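You operate a simulated robot arm through the tools that you are given. There is no shell and no other tool. Be economical: measure what you need, move in short steps, check, and stop when the job is done.

Carry out the task below with a simulated robot arm. There is one attempt and no reset: what you move stays moved.

TASK
Stack the box marked "lamp" from the garden table on top of the box marked "spruce". Then put the red tape roll on top of the brown weight.

It is judged by the outcome, as a careful person would: the job done as asked, and still so three seconds after it is handed in. It fails if anything else is knocked over, pushed out of place, dropped, spilled or broken.

THE ROBOT
A 7-joint arm with a two-finger parallel gripper, fixed in place. Base frame: the origin is at the foot of the arm, x ahead of it, y to its left, z up; the work surface is at about z = 0. Lengths are in mm, angles in rad, forces in N, time in s.
With the tool pointing down near the work surface it reaches from about 240 to 620 mm from the base axis. Its first joint turns from -1.152 to 1.152 rad. Payload 2.6 kg.
Tool frame: the origin (TCP) lies between the finger pads and is the grasp point; the fingertips stand 30 mm ahead of it; z points along the fingers, y is the line along which they close. The gripper opens to 94 mm. The fingers are 28 mm wide and 10 mm thick; the gripper's body (50 by 96 mm) begins 55 mm behind the TCP.
Orientation is that of the tool frame in the base frame, as [roll, pitch, yaw] about the fixed x, y, z axes, in that order (R = Rz(yaw) Ry(pitch) Rx(roll)). With the fingers straight down and closing along the base's y, the tool's x points along the base's -x, its y along +y and its z along -z.

THE INTERFACE
- The arm moves only by the tool move_arm. Its arguments are lists of equal length, an entry for each row: "claw": the gripper command, from -1 (fully open) to 1 (shut), values between in proportion; "offset": the shift along the base's x, y, z in m, a list of three; "delta_rot": the turn, a rotation vector about the base's x, y, z in rad, a list of three. In form: {"claw": [claw, ...], "offset": [[dx, dy, dz], ...], "delta_rot": [[ax, ay, az], ...]}. A call has 1 to 12 rows; each row shifts and turns the commanded pose from where the row before left it. A row lasts 0.2 s, in which the tool goes at most 50 mm and 0.15 rad; a call with a longer step from one row to the next is refused whole, and so is a gripper value outside its range. A pose out of reach is approached as far as the arm can. The call stops where the force on the tool passes 40 N (or 10 N more than at its start, if that is more) or the arm is blocked; 0.2 s more then pass. The fingers move at their own pace (about 72 mm/s each) and stop on an object; they squeeze with about 29 N. The grip force told is the motor's: it shows also when the fingers shut on nothing. Time passes only in rows, and 0.2 s behind the last, so rows that do not move let the fingers close. It gives the time, the measured TCP pose, the force on the tool (base axes), the opening and the grip force at its end, in the units of the frame above (readings bear some noise).
- Cameras (640 x 400 px; columns grow to the right, rows downward): "scene" is fixed at [24.9, 425.2, 566]; the picture's right is [-0.86, -0.52, 0.00], its down [-0.30, 0.49, -0.82] and it looks along [0.42, -0.70, -0.57] (base axes); focal length 229 px, centre (320, 200). "wrist" rides on the gripper at [-37, 0, -58] in the tool frame; the picture's right is [0.00, -1.00, 0.00], its down [0.97, 0.00, -0.24] and it looks along [0.24, 0.00, 0.97] (tool axes); focal length 218 px, centre (320, 200).
- snapshot(camera): a new picture of that camera. No time passes.
- point_at(camera, pixels): for up to 12 pixels [column, row] of the newest picture of that camera ("zoom" is the newest enlarged one), the place [x, y, z] in the base frame of the surface seen there, good to about 2 mm. No time passes.
- inspect(camera, box): a new picture of the part [left, top, right, bottom] of that camera's present view, enlarged. No time passes.
- hand_in(): hands the job in; it is judged then, once.

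Work in short steps. Measure before you move; look again where a grasp or a placing could have gone wrong, and mend it. You have 80 turns and 54 pictures in all, the two below and enlarged ones among them. Open the gripper and draw the arm clear of the work before you hand the job in, unless the task says otherwise; then end with one line.

The tools are called after ">>>" by a JSON object that holds its "name" and its "arguments". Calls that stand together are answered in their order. move_arm: Moves the arm, as the interface text tells. Its arguments: {"type":"object","properties":{"claw":{"type":"array","items":{"type":"number"}},"offset":{"type":"array","items":{"type":"array","items":{"type":"number"}}},"delta_rot":{"type":"array","items":{"type":"array","items":{"type":"number"}}}},"required":["claw","offset","delta_rot"]} The other tools are called the same way: snapshot (camera) takes a picture; point_at (camera, pixels) gives the place of the surface under pixels of a picture; inspect (camera, box) takes an enlarged picture of a part of a camera's view; hand_in () hands the job in.

At the start:

```text
clock: 0.0
tool_pos: [256.2, -149.4, 439.9]
tcp_rot: [-3.141, -0.001, -3.14]
force: [-0.2, -0.1, 0.4]
gripper_width: 93.9
gripper_force: 0.1
```

scene: 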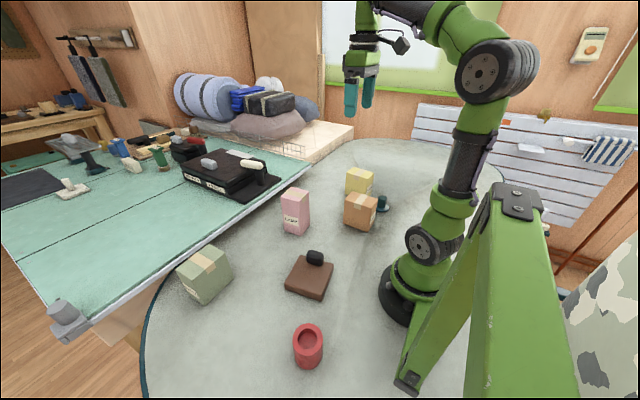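
wrist: 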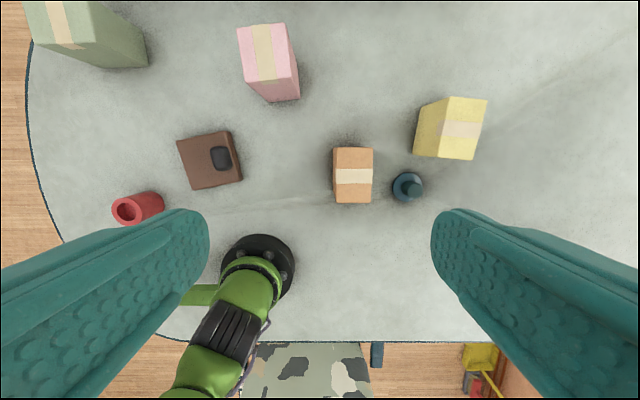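

I see four boxes, the red roll at (308,345) and the brown weight at (310,277). I'll enlarge to read the labels.

>>> {"name": "inspect", "arguments": {"camera": "scene", "box": [270, 150, 410, 240]}}

>>> {"name": "inspect", "arguments": {"camera": "scene", "box": [160, 225, 340, 375]}}

>>> {"name": "inspect", "arguments": {"camera": "wrist", "box": [20, 0, 500, 230]}}

```text
4.44 times, centred on (340, 195) of scene
```

zoom: 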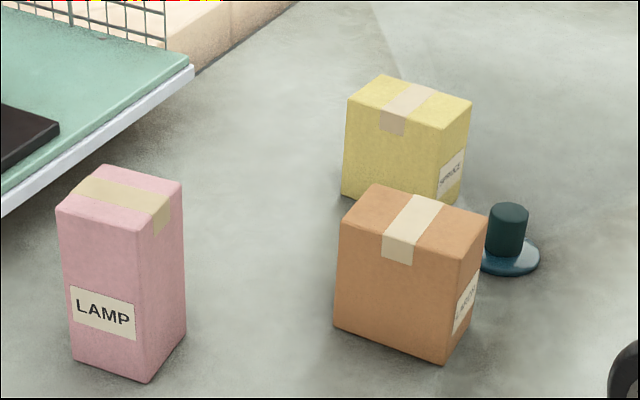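

```text
2.67 times, centred on (250, 300) of scene
```

zoom: 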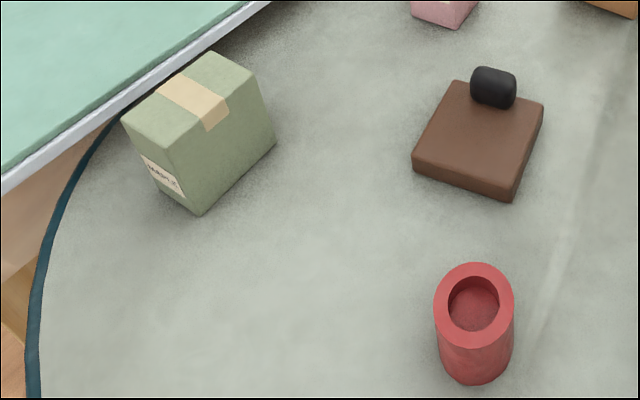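

```text
1.33 times, centred on (260, 115) of wrist
```

zoom: 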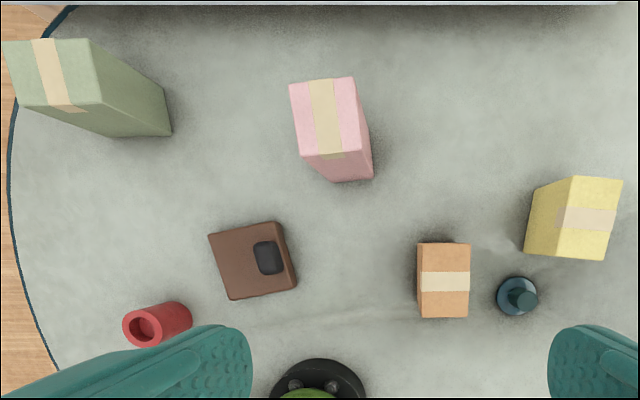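

Pink is LAMP. I'll verify the yellow and orange labels more closely.

>>> {"name": "inspect", "arguments": {"camera": "scene", "box": [355, 175, 387, 225]}}

>>> {"name": "inspect", "arguments": {"camera": "scene", "box": [195, 275, 219, 300]}}

>>> {"name": "point_at", "arguments": {"camera": "wrist", "pixels": [[239, 30], [285, 25], [292, 76], [248, 82], [452, 98], [486, 100], [474, 158], [438, 156], [274, 101], [298, 97], [262, 50], [413, 150]]}}

>>> {"name": "point_at", "arguments": {"camera": "wrist", "pixels": [[179, 140], [229, 132], [241, 180], [193, 188], [221, 158], [127, 210], [150, 195], [335, 150], [372, 150], [372, 200], [407, 187], [200, 160]]}}

>>> {"name": "point_at", "arguments": {"camera": "scene", "pixels": [[308, 325], [294, 335], [322, 335], [308, 348], [308, 338], [316, 253], [310, 262], [290, 272], [328, 264], [314, 289], [308, 362], [322, 259]]}}

```text
8.00 times, centred on (371, 200) of scene
```

zoom: 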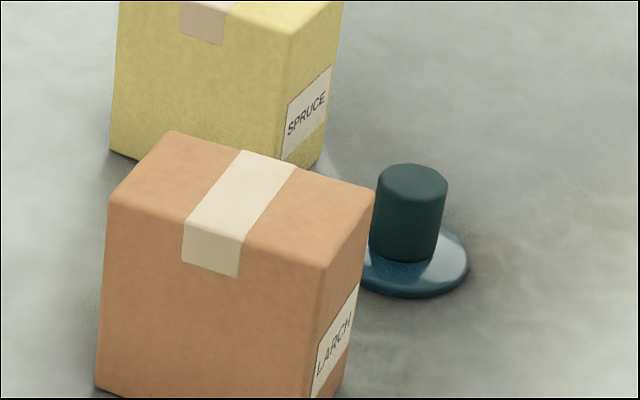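

```text
16.00 times, centred on (207, 288) of scene
```

zoom: 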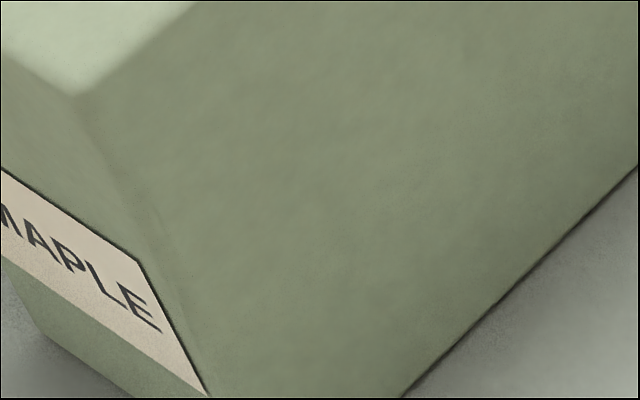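

```text
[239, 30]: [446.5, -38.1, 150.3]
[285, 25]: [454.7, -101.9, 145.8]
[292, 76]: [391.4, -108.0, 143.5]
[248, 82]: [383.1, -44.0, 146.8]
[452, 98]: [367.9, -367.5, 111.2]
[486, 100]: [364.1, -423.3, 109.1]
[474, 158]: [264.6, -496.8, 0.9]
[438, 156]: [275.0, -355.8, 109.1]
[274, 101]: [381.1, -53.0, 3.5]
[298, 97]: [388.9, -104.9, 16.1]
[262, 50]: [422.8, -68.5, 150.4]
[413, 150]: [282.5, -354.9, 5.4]
```

```text
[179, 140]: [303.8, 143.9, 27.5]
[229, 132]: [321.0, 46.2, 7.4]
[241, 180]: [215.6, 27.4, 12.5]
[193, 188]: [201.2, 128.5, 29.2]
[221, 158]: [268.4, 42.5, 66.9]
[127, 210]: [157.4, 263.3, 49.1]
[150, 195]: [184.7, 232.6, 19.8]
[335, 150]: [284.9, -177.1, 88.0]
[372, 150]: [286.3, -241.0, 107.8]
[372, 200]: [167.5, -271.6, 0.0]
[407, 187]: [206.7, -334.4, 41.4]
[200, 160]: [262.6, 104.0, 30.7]
```

```text
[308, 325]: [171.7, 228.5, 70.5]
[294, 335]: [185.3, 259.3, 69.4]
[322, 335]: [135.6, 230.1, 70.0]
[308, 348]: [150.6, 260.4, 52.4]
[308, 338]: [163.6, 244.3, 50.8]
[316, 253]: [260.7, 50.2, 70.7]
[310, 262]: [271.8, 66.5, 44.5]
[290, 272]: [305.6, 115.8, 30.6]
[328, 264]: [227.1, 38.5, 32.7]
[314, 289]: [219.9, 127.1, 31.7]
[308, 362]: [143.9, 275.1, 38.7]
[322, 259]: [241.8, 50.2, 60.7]
```

Labels are clear: pink LAMP goes onto yellow SPRUCE. The pink top is about (419,-73,148) with yaw about +0.11. I'll move above it and look.

>>> {"name": "move_arm", "arguments": {"claw": [-1, -1, -1, -1, -1, -1], "offset": [[0.027, 0.0127, -0.02], [0.027, 0.0127, -0.02], [0.027, 0.0127, -0.02], [0.027, 0.0127, -0.02], [0.027, 0.0127, -0.02], [0.027, 0.0127, -0.02]], "delta_rot": [[0, 0, 0.0175], [0, 0, 0.0175], [0, 0, 0.0175], [0, 0, 0.0175], [0, 0, 0.0175], [0, 0, 0.0175]]}}

>>> {"name": "snapshot", "arguments": {"camera": "wrist"}}

```text
clock: 1.4
tool_pos: [415.7, -71.8, 321.0]
tcp_rot: [3.141, 0.001, -3.037]
force: [-0.1, -0.3, -0.4]
gripper_width: 93.7
gripper_force: 0.1
```

```text
46 pictures are left
```

wrist: 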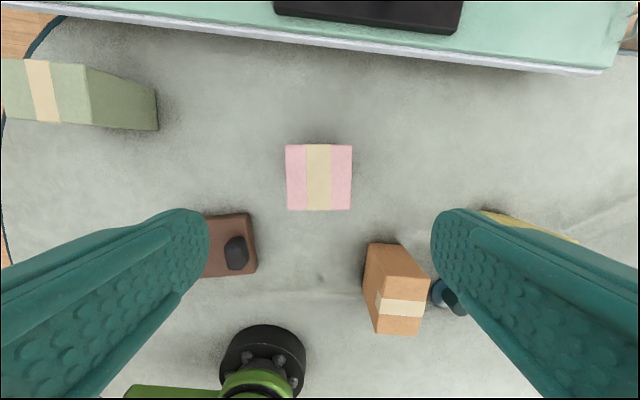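

The pink top spans (286-352, 145-210), well aligned with the tool. I'll measure its edges.

>>> {"name": "point_at", "arguments": {"camera": "wrist", "pixels": [[288, 147], [350, 147], [350, 207], [289, 207], [319, 178], [300, 209]]}}

```text
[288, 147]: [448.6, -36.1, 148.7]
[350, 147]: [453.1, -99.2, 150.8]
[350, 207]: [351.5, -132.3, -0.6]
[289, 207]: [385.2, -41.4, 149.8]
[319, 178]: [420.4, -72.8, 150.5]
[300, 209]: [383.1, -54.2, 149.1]
```

Centre (419,-71), top z 150. Descend to TCP z≈108 and grip.

>>> {"name": "move_arm", "arguments": {"claw": [-1, -1, -1, -1, -1, -1, 1, 1, 1, 1], "offset": [[0.003, 0.001, -0.035], [0, 0, -0.036], [0, 0, -0.036], [0, 0, -0.036], [0, 0, -0.035], [0, 0, -0.035], [0, 0, 0], [0, 0, 0], [0, 0, 0], [0, 0, 0]], "delta_rot": [[0, 0, 0], [0, 0, 0], [0, 0, 0], [0, 0, 0], [0, 0, 0], [0, 0, 0], [0, 0, 0], [0, 0, 0], [0, 0, 0], [0, 0, 0]]}}

```text
clock: 3.6
tool_pos: [419.3, -73.9, 108.6]
tcp_rot: [-3.141, 0.002, -3.036]
force: [-0.7, 0.7, -0.7]
gripper_width: 74.2
gripper_force: 29.4
```

Gripped (width 74, 29 N). Lift and check with the wrist camera and scene.

>>> {"name": "move_arm", "arguments": {"claw": [1, 1, 1, 1, 1, 1], "offset": [[0, 0, 0.01], [0, 0, 0.03], [0, 0, 0.035], [0, 0, 0.035], [0, 0, 0.035], [0, 0, 0.035]], "delta_rot": [[0, 0, 0], [0, 0, 0], [0, 0, 0], [0, 0, 0], [0, 0, 0], [0, 0, 0]]}}

>>> {"name": "snapshot", "arguments": {"camera": "scene"}}

```text
clock: 5.0
tool_pos: [422.0, -71.3, 290.3]
tcp_rot: [-3.141, 0.0, -3.036]
force: [0.2, 0.0, -2.9]
gripper_width: 74.2
gripper_force: 29.0
```

```text
45 pictures are left
```

scene: 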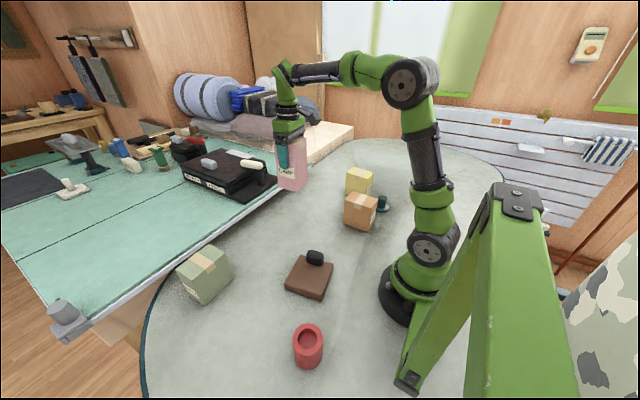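

Lamp is held upright. Measure the yellow box's top from the scene view.

>>> {"name": "inspect", "arguments": {"camera": "scene", "box": [335, 160, 395, 200]}}

```text
10.00 times, centred on (365, 180) of scene
```

zoom: 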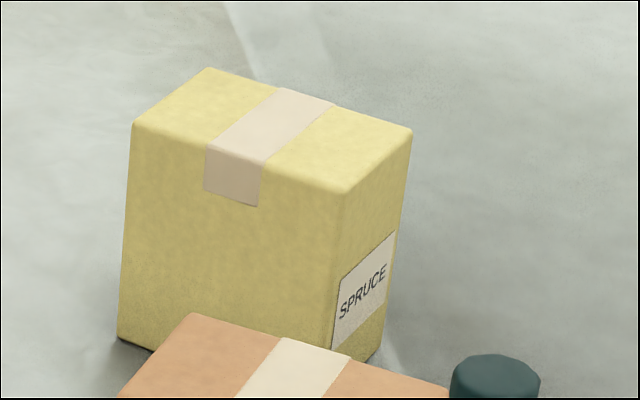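

>>> {"name": "point_at", "arguments": {"camera": "zoom", "pixels": [[136, 122], [210, 71], [408, 130], [342, 188], [270, 128], [122, 335], [334, 340], [195, 90], [240, 160]]}}

```text
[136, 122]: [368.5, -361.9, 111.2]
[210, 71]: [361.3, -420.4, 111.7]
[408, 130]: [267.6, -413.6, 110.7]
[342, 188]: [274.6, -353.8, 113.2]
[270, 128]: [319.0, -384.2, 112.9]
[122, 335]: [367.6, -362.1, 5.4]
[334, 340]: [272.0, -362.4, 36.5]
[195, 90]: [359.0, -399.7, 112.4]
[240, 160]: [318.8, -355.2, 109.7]
```

Yellow top centre ≈(318,-387), z 112, yaw ≈ -0.095. Carry the lamp above it.

>>> {"name": "move_arm", "arguments": {"claw": [1, 1, 1, 1, 1, 1, 1, 1, 1, 1, 1], "offset": [[-0.0104, -0.0316, 0], [-0.0104, -0.0316, 0], [-0.0104, -0.0316, 0], [-0.0104, -0.0316, 0], [-0.0104, -0.0316, 0], [-0.0104, -0.0316, 0], [-0.0104, -0.0316, 0], [-0.0104, -0.0316, 0], [-0.0104, -0.0316, 0], [-0.0104, -0.0316, 0], [0, 0, 0]], "delta_rot": [[0, 0, -0.02], [0, 0, -0.02], [0, 0, -0.02], [0, 0, -0.02], [0, 0, -0.02], [0, 0, -0.02], [0, 0, -0.02], [0, 0, -0.02], [0, 0, -0.02], [0, 0, -0.02], [0, 0, 0]]}}

>>> {"name": "inspect", "arguments": {"camera": "scene", "box": [290, 90, 450, 190]}}

```text
clock: 7.4
tool_pos: [316.1, -387.0, 288.9]
tcp_rot: [3.141, -0.001, 3.044]
force: [0.2, -0.2, -2.3]
gripper_width: 74.4
gripper_force: 29.7
```

```text
4.00 times, centred on (370, 140) of scene
```

zoom: 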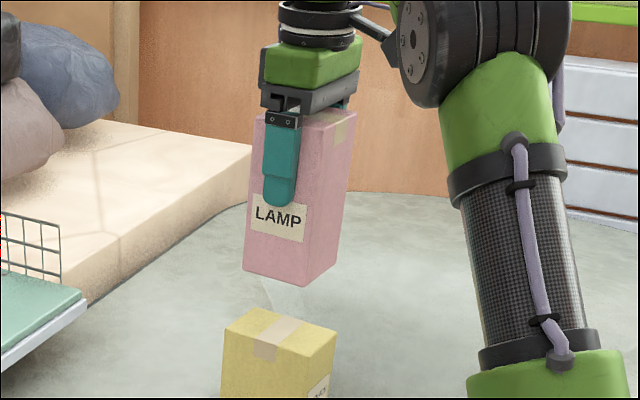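

>>> {"name": "point_at", "arguments": {"camera": "zoom", "pixels": [[307, 282], [246, 268], [340, 240], [334, 330]]}}

>>> {"name": "move_arm", "arguments": {"claw": [1, 1, 1, 1], "offset": [[0.002, 0, -0.02], [0, 0, -0.02], [0, 0, -0.015], [0, 0, 0]], "delta_rot": [[0, 0, 0], [0, 0, 0], [0, 0, 0], [0, 0, 0]]}}

>>> {"name": "inspect", "arguments": {"camera": "scene", "box": [310, 120, 430, 195]}}

```text
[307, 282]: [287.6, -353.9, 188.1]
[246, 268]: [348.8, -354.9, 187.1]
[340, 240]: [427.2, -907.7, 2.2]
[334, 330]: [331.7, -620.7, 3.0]
```

```text
clock: 8.4
tool_pos: [319.3, -387.1, 234.2]
tcp_rot: [-3.142, 0.0, 3.045]
force: [-0.1, -1.2, -3.2]
gripper_width: 74.1
gripper_force: 29.3
```

```text
5.33 times, centred on (370, 158) of scene
```

zoom: 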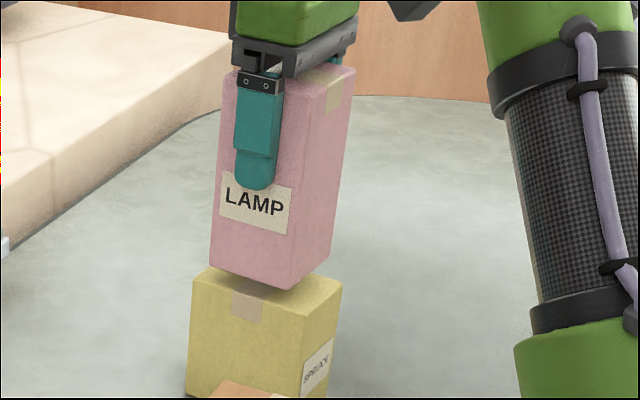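

Alignment is good, with about a 12 mm gap left. Lower slowly until contact.

>>> {"name": "move_arm", "arguments": {"claw": [1, 1, 1, 1], "offset": [[0, 0, -0.005], [0, 0, -0.004], [0, 0, -0.002], [0, 0, -0.001]], "delta_rot": [[0, 0, 0], [0, 0, 0], [0, 0, 0], [0, 0, 0]]}}

```text
clock: 9.4
tool_pos: [319.3, -387.2, 221.6]
tcp_rot: [-3.14, 0.0, 3.045]
force: [-0.7, 0.5, -2.3]
gripper_width: 74.2
gripper_force: 28.9
```

Still carrying its weight, so I step down a little more.

>>> {"name": "move_arm", "arguments": {"claw": [1, 1, 1], "offset": [[0, 0, -0.001], [0, 0, -0.001], [0, 0, 0]], "delta_rot": [[0, 0, 0], [0, 0, 0], [0, 0, 0]]}}

>>> {"name": "inspect", "arguments": {"camera": "scene", "box": [340, 155, 390, 186]}}

```text
clock: 10.2
tool_pos: [317.7, -387.5, 219.4]
tcp_rot: [-3.141, 0.0, 3.046]
force: [0.6, -0.3, -2.4]
gripper_width: 74.1
gripper_force: 29.2
```

```text
12.80 times, centred on (365, 170) of scene
```

zoom: 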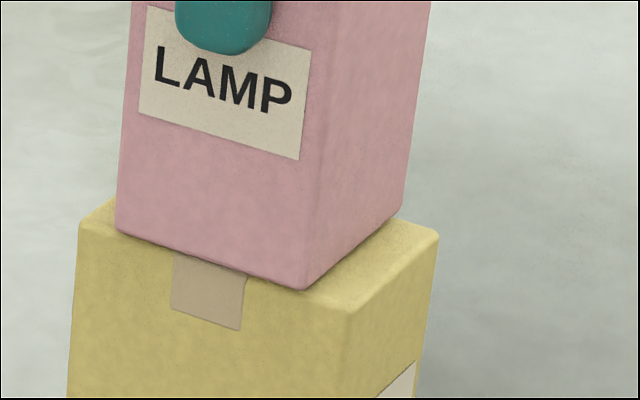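

>>> {"name": "move_arm", "arguments": {"claw": [1, 1, 1], "offset": [[0, 0, -0.001], [0, 0, -0.001], [0, 0, 0]], "delta_rot": [[0, 0, 0], [0, 0, 0], [0, 0, 0]]}}

```text
clock: 11.0
tool_pos: [318.9, -387.1, 218.0]
tcp_rot: [3.14, 0.0, 3.046]
force: [-0.4, 1.8, 2.3]
gripper_width: 74.1
gripper_force: 29.0
```

Contact made (force z now positive). Release and withdraw upward.

>>> {"name": "move_arm", "arguments": {"claw": [0.2, -0.3, -1, -1, -1, -1], "offset": [[0, 0, 0], [0, 0, 0], [0, 0, 0], [0, 0, 0], [0, 0, 0.02], [0, 0, 0.03]], "delta_rot": [[0, 0, 0], [0, 0, 0], [0, 0, 0], [0, 0, 0], [0, 0, 0], [0, 0, 0]]}}

>>> {"name": "inspect", "arguments": {"camera": "scene", "box": [300, 110, 440, 200]}}

```text
clock: 12.4
tool_pos: [318.5, -386.0, 266.4]
tcp_rot: [-3.14, 0.001, 3.045]
force: [0.9, 0.2, 0.2]
gripper_width: 94.1
gripper_force: 0.1
```

```text
4.44 times, centred on (370, 155) of scene
```

zoom: 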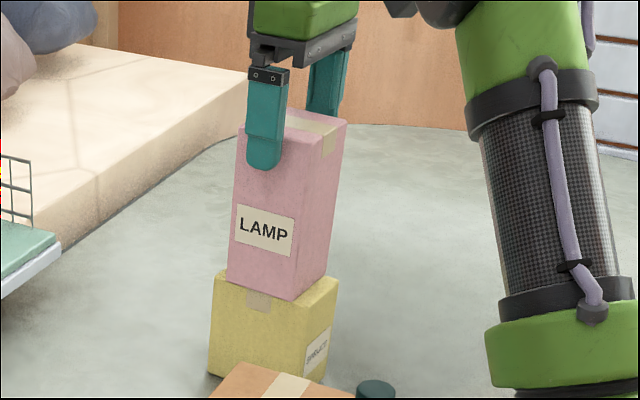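

The stack stands. Raise clear and go over towards the weight and roll.

>>> {"name": "move_arm", "arguments": {"claw": [-1, -1, -1, -1, -1, -1, -1, -1, -1, -1, -1, -1], "offset": [[0, 0, 0.03], [0, 0, 0.045], [0, 0, 0.045], [-0.008, 0.046, 0], [-0.008, 0.046, 0], [-0.008, 0.046, 0], [-0.008, 0.046, 0], [-0.008, 0.046, 0], [-0.008, 0.046, 0], [-0.008, 0.046, 0], [-0.008, 0.046, 0], [-0.008, 0.046, 0]], "delta_rot": [[0, 0, 0], [0, 0, 0], [0, 0, 0], [0, 0, 0.01], [0, 0, 0.01], [0, 0, 0.01], [0, 0, 0.01], [0, 0, 0.01], [0, 0, 0.01], [0, 0, 0.01], [0, 0, 0.01], [0, 0, 0.01]]}}

>>> {"name": "move_arm", "arguments": {"claw": [-1, -1, -1], "offset": [[0, 0.04, -0.02], [0, 0.04, -0.02], [0, 0.03, -0.02]], "delta_rot": [[0, 0, 0], [0, 0, 0], [0, 0, 0]]}}

>>> {"name": "snapshot", "arguments": {"camera": "wrist"}}

>>> {"name": "snapshot", "arguments": {"camera": "scene"}}

```text
clock: 15.0
tool_pos: [243.2, 27.1, 377.4]
tcp_rot: [-3.14, 0.0, 3.135]
force: [0.4, 0.3, -0.5]
gripper_width: 94.0
gripper_force: 0.0
out of reach, approached as far as the arm can: row 3
```

```text
clock: 15.8
tool_pos: [245.8, 139.2, 316.3]
tcp_rot: [3.142, 0.001, 3.135]
force: [-0.6, 0.5, 0.5]
gripper_width: 94.0
gripper_force: 0.1
```

```text
39 pictures are left
```

wrist: 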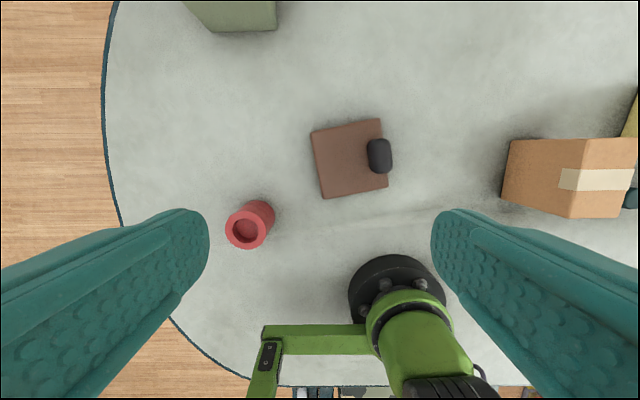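

```text
38 pictures are left
```

scene: 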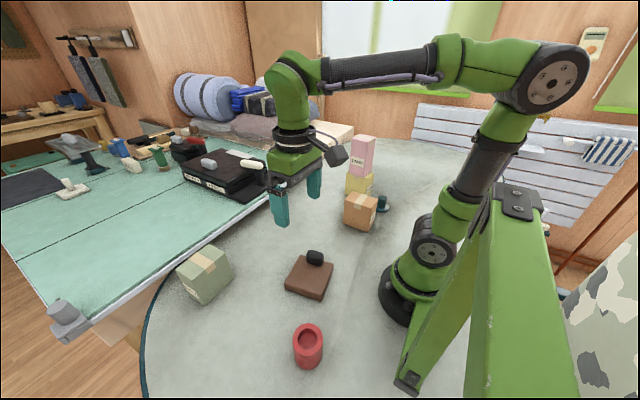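

>>> {"name": "inspect", "arguments": {"camera": "wrist", "box": [215, 105, 405, 255]}}

>>> {"name": "inspect", "arguments": {"camera": "scene", "box": [270, 240, 350, 290]}}

```text
2.67 times, centred on (310, 180) of wrist
```

zoom: 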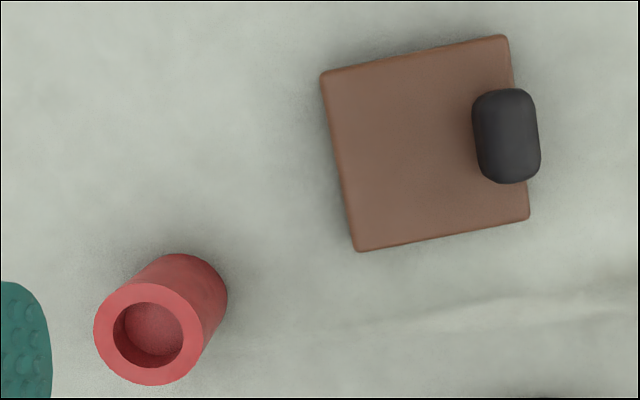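

```text
8.00 times, centred on (310, 265) of scene
```

zoom: 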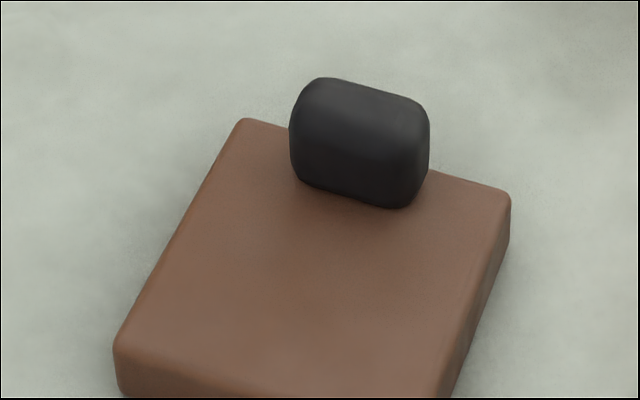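

>>> {"name": "point_at", "arguments": {"camera": "wrist", "pixels": [[312, 133], [378, 121], [386, 186], [325, 196], [366, 158], [372, 160], [228, 230], [263, 231], [245, 214], [245, 247], [245, 230], [380, 155]]}}

>>> {"name": "point_at", "arguments": {"camera": "zoom", "pixels": [[245, 125], [120, 345], [505, 195], [300, 190], [405, 212], [350, 203], [440, 390], [350, 120], [310, 330]]}}

>>> {"name": "inspect", "arguments": {"camera": "scene", "box": [268, 310, 348, 380]}}

```text
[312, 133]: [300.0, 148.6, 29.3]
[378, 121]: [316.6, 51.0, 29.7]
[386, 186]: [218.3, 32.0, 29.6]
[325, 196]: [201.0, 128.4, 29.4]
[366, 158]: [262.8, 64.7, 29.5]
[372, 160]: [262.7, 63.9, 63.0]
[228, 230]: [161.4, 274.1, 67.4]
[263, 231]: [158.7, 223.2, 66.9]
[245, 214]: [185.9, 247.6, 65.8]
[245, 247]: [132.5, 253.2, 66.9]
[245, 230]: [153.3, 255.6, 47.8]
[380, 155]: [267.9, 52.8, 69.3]
```

```text
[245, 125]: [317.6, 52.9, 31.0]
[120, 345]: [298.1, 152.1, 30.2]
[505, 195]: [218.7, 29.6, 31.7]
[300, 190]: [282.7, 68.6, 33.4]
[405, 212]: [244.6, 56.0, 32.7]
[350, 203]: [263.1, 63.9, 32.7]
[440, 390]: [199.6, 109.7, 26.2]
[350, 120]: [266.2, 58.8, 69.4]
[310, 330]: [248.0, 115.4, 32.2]
```

```text
5.71 times, centred on (308, 345) of scene
```

zoom: 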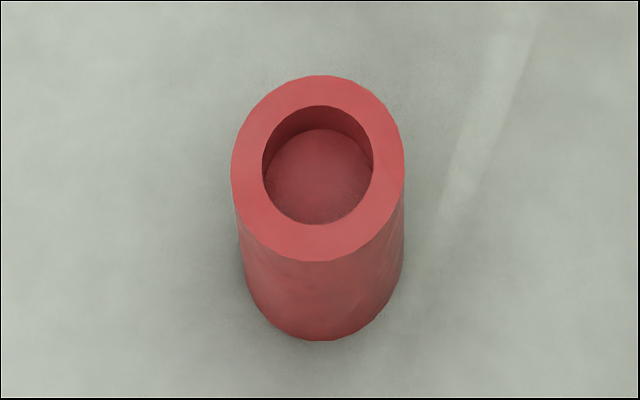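

Plate centre ≈(259,90), top z 30, knob front at y≈64; roll centre ≈(160,249). Next I check the roll's extents and where the green strut is, since the gripper will go near it.

>>> {"name": "point_at", "arguments": {"camera": "zoom", "pixels": [[236, 168], [400, 168], [318, 80], [318, 256], [252, 230], [390, 230], [318, 335], [318, 175], [250, 285], [395, 275]]}}

>>> {"name": "point_at", "arguments": {"camera": "scene", "pixels": [[410, 380], [430, 340], [450, 300], [470, 250], [490, 215], [515, 195], [500, 380], [400, 280]]}}

>>> {"name": "point_at", "arguments": {"camera": "wrist", "pixels": [[268, 330], [268, 345], [262, 375], [310, 340], [350, 340]]}}

```text
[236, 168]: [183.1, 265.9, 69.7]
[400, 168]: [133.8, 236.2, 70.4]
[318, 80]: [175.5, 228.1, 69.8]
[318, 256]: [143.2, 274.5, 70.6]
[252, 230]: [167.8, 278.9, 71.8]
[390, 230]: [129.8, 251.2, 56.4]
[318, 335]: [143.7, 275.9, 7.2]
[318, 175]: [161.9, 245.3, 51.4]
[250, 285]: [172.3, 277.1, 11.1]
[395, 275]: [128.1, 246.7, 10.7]
```

```text
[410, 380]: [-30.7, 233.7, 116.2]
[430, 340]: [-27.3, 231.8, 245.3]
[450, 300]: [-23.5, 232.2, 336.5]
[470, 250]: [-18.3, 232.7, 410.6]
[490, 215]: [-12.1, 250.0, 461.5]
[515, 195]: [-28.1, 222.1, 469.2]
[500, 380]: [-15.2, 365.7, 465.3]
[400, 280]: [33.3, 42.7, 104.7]
```

```text
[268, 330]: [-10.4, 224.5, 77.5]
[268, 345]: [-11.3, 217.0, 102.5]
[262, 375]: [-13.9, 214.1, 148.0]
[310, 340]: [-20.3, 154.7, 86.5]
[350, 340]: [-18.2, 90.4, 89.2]
```

Strut lies at x<-10, well clear. Roll centre ≈(159,251), Ø≈58. I turn the tool by +1.74 so the fingers close parallel to the knob's face, and move above the roll.

>>> {"name": "move_arm", "arguments": {"claw": [-1, -1, -1, -1, -1, -1, -1, -1, -1, -1, -1, -1], "offset": [[-0.00725, 0.0093, -0.0125], [-0.00725, 0.0093, -0.0125], [-0.00725, 0.0093, -0.0125], [-0.00725, 0.0093, -0.0125], [-0.00725, 0.0093, -0.0125], [-0.00725, 0.0093, -0.0125], [-0.00725, 0.0093, -0.0125], [-0.00725, 0.0093, -0.0125], [-0.00725, 0.0093, -0.0125], [-0.00725, 0.0093, -0.0125], [-0.00725, 0.0093, -0.0125], [-0.00725, 0.0093, -0.0125]], "delta_rot": [[0, 0, 0.145], [0, 0, 0.145], [0, 0, 0.145], [0, 0, 0.145], [0, 0, 0.145], [0, 0, 0.145], [0, 0, 0.145], [0, 0, 0.145], [0, 0, 0.145], [0, 0, 0.145], [0, 0, 0.145], [0, 0, 0.145]]}}

>>> {"name": "snapshot", "arguments": {"camera": "wrist"}}

>>> {"name": "snapshot", "arguments": {"camera": "scene"}}

```text
clock: 18.4
tool_pos: [160.4, 249.7, 165.5]
tcp_rot: [3.141, -0.001, -1.405]
force: [0.0, 0.1, -0.1]
gripper_width: 94.1
gripper_force: 0.2
```

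```text
34 pictures are left
```

wrist: 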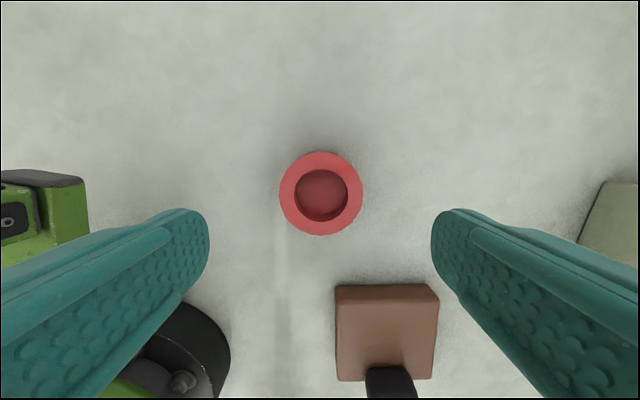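

```text
33 pictures are left
```

scene: 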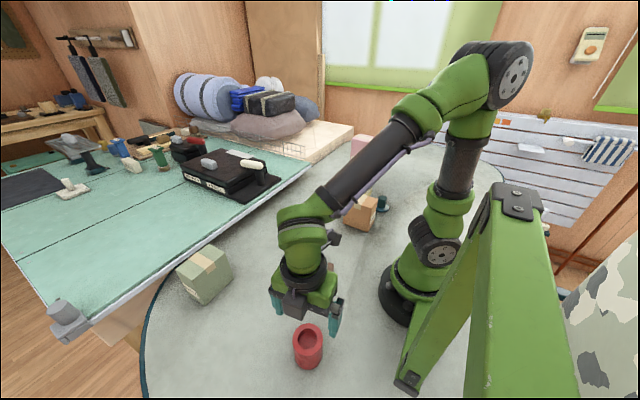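

>>> {"name": "point_at", "arguments": {"camera": "wrist", "pixels": [[281, 194], [361, 194], [321, 154], [321, 233]]}}

```text
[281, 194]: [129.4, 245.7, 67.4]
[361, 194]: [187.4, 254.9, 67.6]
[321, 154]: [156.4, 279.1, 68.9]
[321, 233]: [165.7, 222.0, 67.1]
```

Centre (159.6,250.4) matches the tool. Descend to z≈42 and grip.

>>> {"name": "move_arm", "arguments": {"claw": [-1, -1, -1, -1, -1, 1, 1, 1, 1], "offset": [[-0.001, 0.0005, -0.03], [0, 0, -0.03], [0, 0, -0.03], [0, 0, -0.02], [0, 0, -0.0135], [0, 0, 0], [0, 0, 0], [0, 0, 0], [0, 0, 0]], "delta_rot": [[0, 0, 0], [0, 0, 0], [0, 0, 0], [0, 0, 0], [0, 0, 0], [0, 0, 0], [0, 0, 0], [0, 0, 0], [0, 0, 0]]}}

>>> {"name": "move_arm", "arguments": {"claw": [1, 1, 1, 1], "offset": [[0, 0, 0.01], [0, 0, 0.025], [0, 0, 0.03], [0, 0, 0.03]], "delta_rot": [[0, 0, 0], [0, 0, 0], [0, 0, 0], [0, 0, 0]]}}

>>> {"name": "inspect", "arguments": {"camera": "scene", "box": [230, 230, 390, 390]}}

```text
clock: 20.4
tool_pos: [159.0, 248.7, 41.5]
tcp_rot: [-3.141, -0.001, -1.408]
force: [-0.3, 0.1, -0.2]
gripper_width: 61.2
gripper_force: 29.4
```

```text
clock: 21.4
tool_pos: [159.7, 249.8, 136.9]
tcp_rot: [-3.141, -0.001, -1.406]
force: [-0.2, 0.1, -1.5]
gripper_width: 61.0
gripper_force: 29.0
```

```text
2.50 times, centred on (310, 310) of scene
```

zoom: 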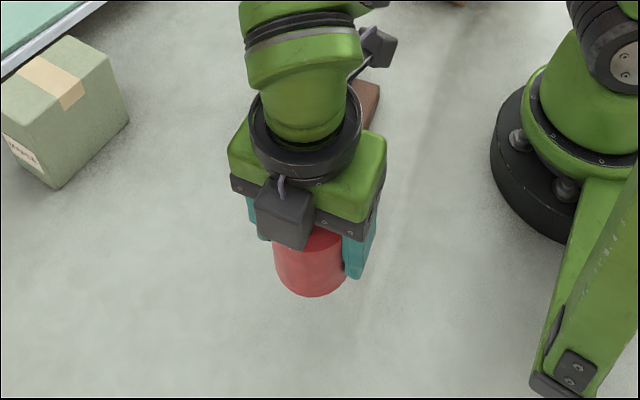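

Roll held upright. Move above the free part of the plate, target (256,106).

>>> {"name": "move_arm", "arguments": {"claw": [1, 1, 1, 1, 1, 1, 1], "offset": [[0.0161, -0.024, 0], [0.0161, -0.024, 0], [0.0161, -0.024, 0], [0.0161, -0.024, 0], [0.0161, -0.024, 0], [0.0161, -0.024, 0], [0, 0, 0]], "delta_rot": [[0, 0, 0], [0, 0, 0], [0, 0, 0], [0, 0, 0], [0, 0, 0], [0, 0, 0], [0, 0, 0]]}}

>>> {"name": "snapshot", "arguments": {"camera": "wrist"}}

>>> {"name": "inspect", "arguments": {"camera": "scene", "box": [250, 210, 370, 310]}}

```text
clock: 23.0
tool_pos: [256.2, 104.6, 135.9]
tcp_rot: [-3.141, 0.0, -1.409]
force: [-1.2, 0.2, -0.2]
gripper_width: 61.1
gripper_force: 29.2
```

```text
31 pictures are left
```

wrist: 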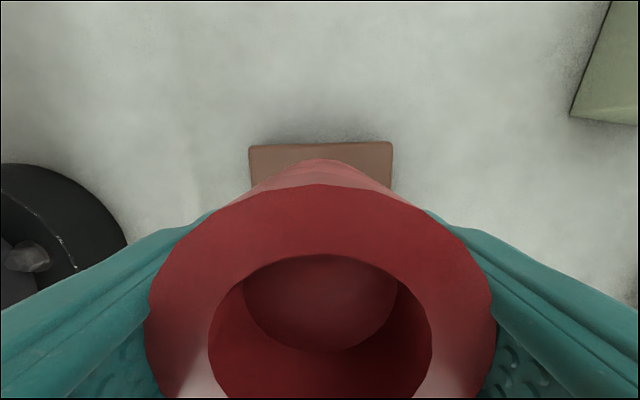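

```text
4.00 times, centred on (310, 260) of scene
```

zoom: 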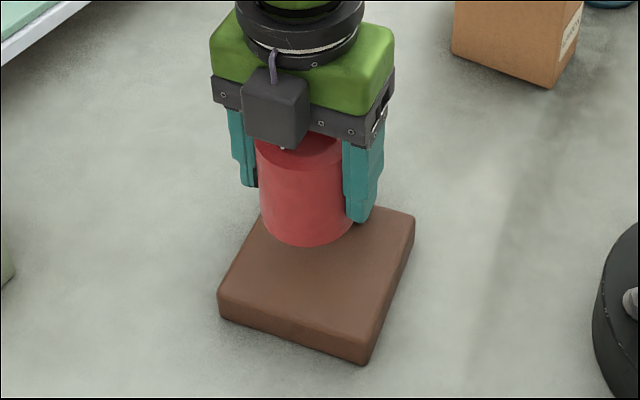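

Aligned. Lower to just above the plate.

>>> {"name": "move_arm", "arguments": {"claw": [1, 1, 1, 1, 1], "offset": [[0, 0.0015, -0.02], [0, 0, -0.02], [0, 0, -0.014], [0, 0, -0.006], [0, 0, 0]], "delta_rot": [[0, 0, 0], [0, 0, 0], [0, 0, 0], [0, 0, 0], [0, 0, 0]]}}

>>> {"name": "inspect", "arguments": {"camera": "scene", "box": [270, 230, 350, 300]}}

```text
clock: 24.2
tool_pos: [256.6, 106.8, 77.0]
tcp_rot: [3.141, -0.002, -1.407]
force: [-0.2, -0.6, -0.9]
gripper_width: 61.2
gripper_force: 29.2
```

```text
5.71 times, centred on (310, 265) of scene
```

zoom: 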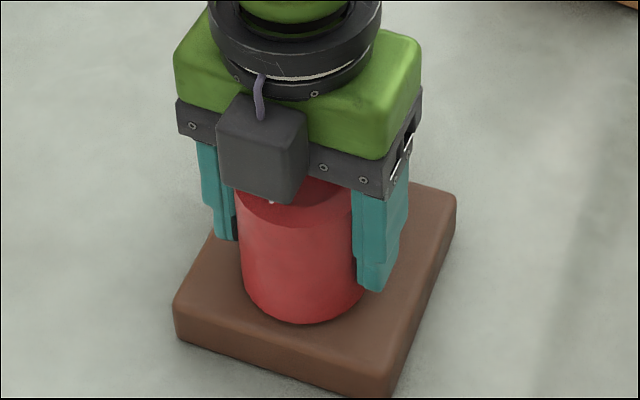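

Well placed; step down the last few mm until contact.

>>> {"name": "move_arm", "arguments": {"claw": [1, 1, 1], "offset": [[0, 0, -0.002], [0, 0, -0.002], [0, 0, 0]], "delta_rot": [[0, 0, 0], [0, 0, 0], [0, 0, 0]]}}

>>> {"name": "move_arm", "arguments": {"claw": [1, 1], "offset": [[0, 0, -0.001], [0, 0, 0]], "delta_rot": [[0, 0, 0], [0, 0, 0]]}}

```text
clock: 25.0
tool_pos: [255.2, 106.6, 72.8]
tcp_rot: [-3.141, 0.0, -1.409]
force: [0.7, -0.3, -0.9]
gripper_width: 61.3
gripper_force: 29.5
```

```text
clock: 25.6
tool_pos: [254.9, 107.0, 72.2]
tcp_rot: [3.141, 0.001, -1.409]
force: [0.3, 0.6, -1.6]
gripper_width: 61.0
gripper_force: 28.6
```

>>> {"name": "move_arm", "arguments": {"claw": [1, 1], "offset": [[0, 0, -0.001], [0, 0, 0]], "delta_rot": [[0, 0, 0], [0, 0, 0]]}}

```text
clock: 26.2
tool_pos: [255.5, 107.8, 70.1]
tcp_rot: [3.141, 0.0, -1.409]
force: [0.1, 0.5, 6.0]
gripper_width: 61.2
gripper_force: 28.7
```

Contact (6 N). Release and withdraw straight up.

>>> {"name": "move_arm", "arguments": {"claw": [0.2, -0.3, -1, -1, -1, -1, -1, -1], "offset": [[0, 0, 0], [0, 0, 0], [0, 0, 0], [0, 0, 0], [0, 0, 0.03], [0, 0, 0.04], [0, 0, 0.05], [0, 0, 0.05]], "delta_rot": [[0, 0, 0], [0, 0, 0], [0, 0, 0], [0, 0, 0], [0, 0, 0], [0, 0, 0], [0, 0, 0], [0, 0, 0]]}}

>>> {"name": "move_arm", "arguments": {"claw": [-1, -1, -1, -1, -1], "offset": [[0.01, -0.03, 0.02], [0.01, -0.03, 0.02], [0.01, -0.03, 0.02], [0.01, -0.03, 0], [0, 0, 0]], "delta_rot": [[0, 0, 0], [0, 0, 0], [0, 0, 0], [0, 0, 0], [0, 0, 0]]}}

>>> {"name": "snapshot", "arguments": {"camera": "scene"}}

>>> {"name": "inspect", "arguments": {"camera": "scene", "box": [270, 120, 430, 310]}}

```text
clock: 28.0
tool_pos: [256.6, 105.4, 241.1]
tcp_rot: [3.14, -0.001, -1.406]
force: [-0.1, -0.2, -0.4]
gripper_width: 94.1
gripper_force: 0.1
```

```text
clock: 29.2
tool_pos: [293.6, -13.1, 299.9]
tcp_rot: [-3.141, -0.001, -1.408]
force: [-0.8, 0.7, -0.7]
gripper_width: 93.9
gripper_force: 0.1
```

```text
28 pictures are left
```

scene: 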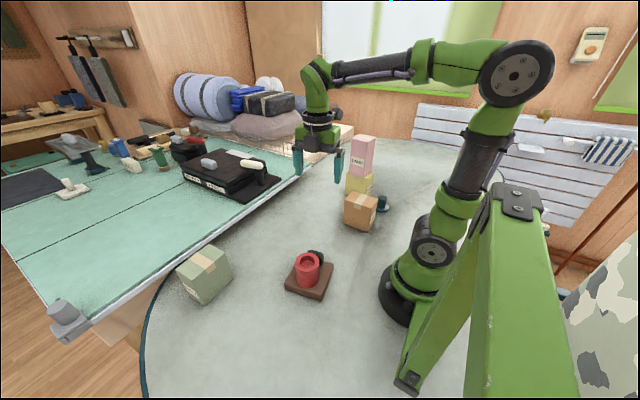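

```text
2.11 times, centred on (350, 215) of scene
```

zoom: 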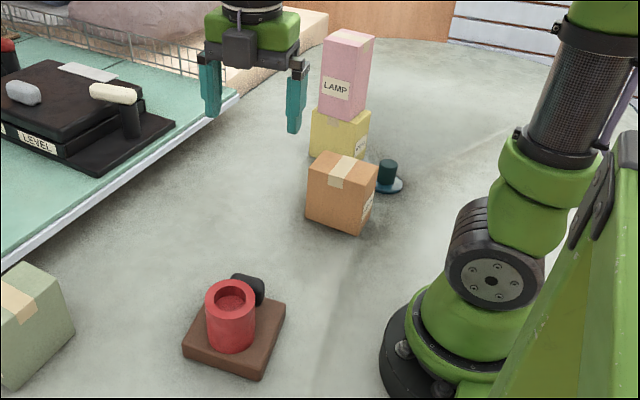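

The lamp box stands on spruce and the roll stands on the weight, with the arm clear. Handing in.

>>> {"name": "hand_in", "arguments": {}}

```text
The job is handed in.
```

The "lamp" box is on top of the "spruce" box and the red tape roll is standing on the brown weight; in the last picture both were stable, nothing else had moved, and the job is handed in.
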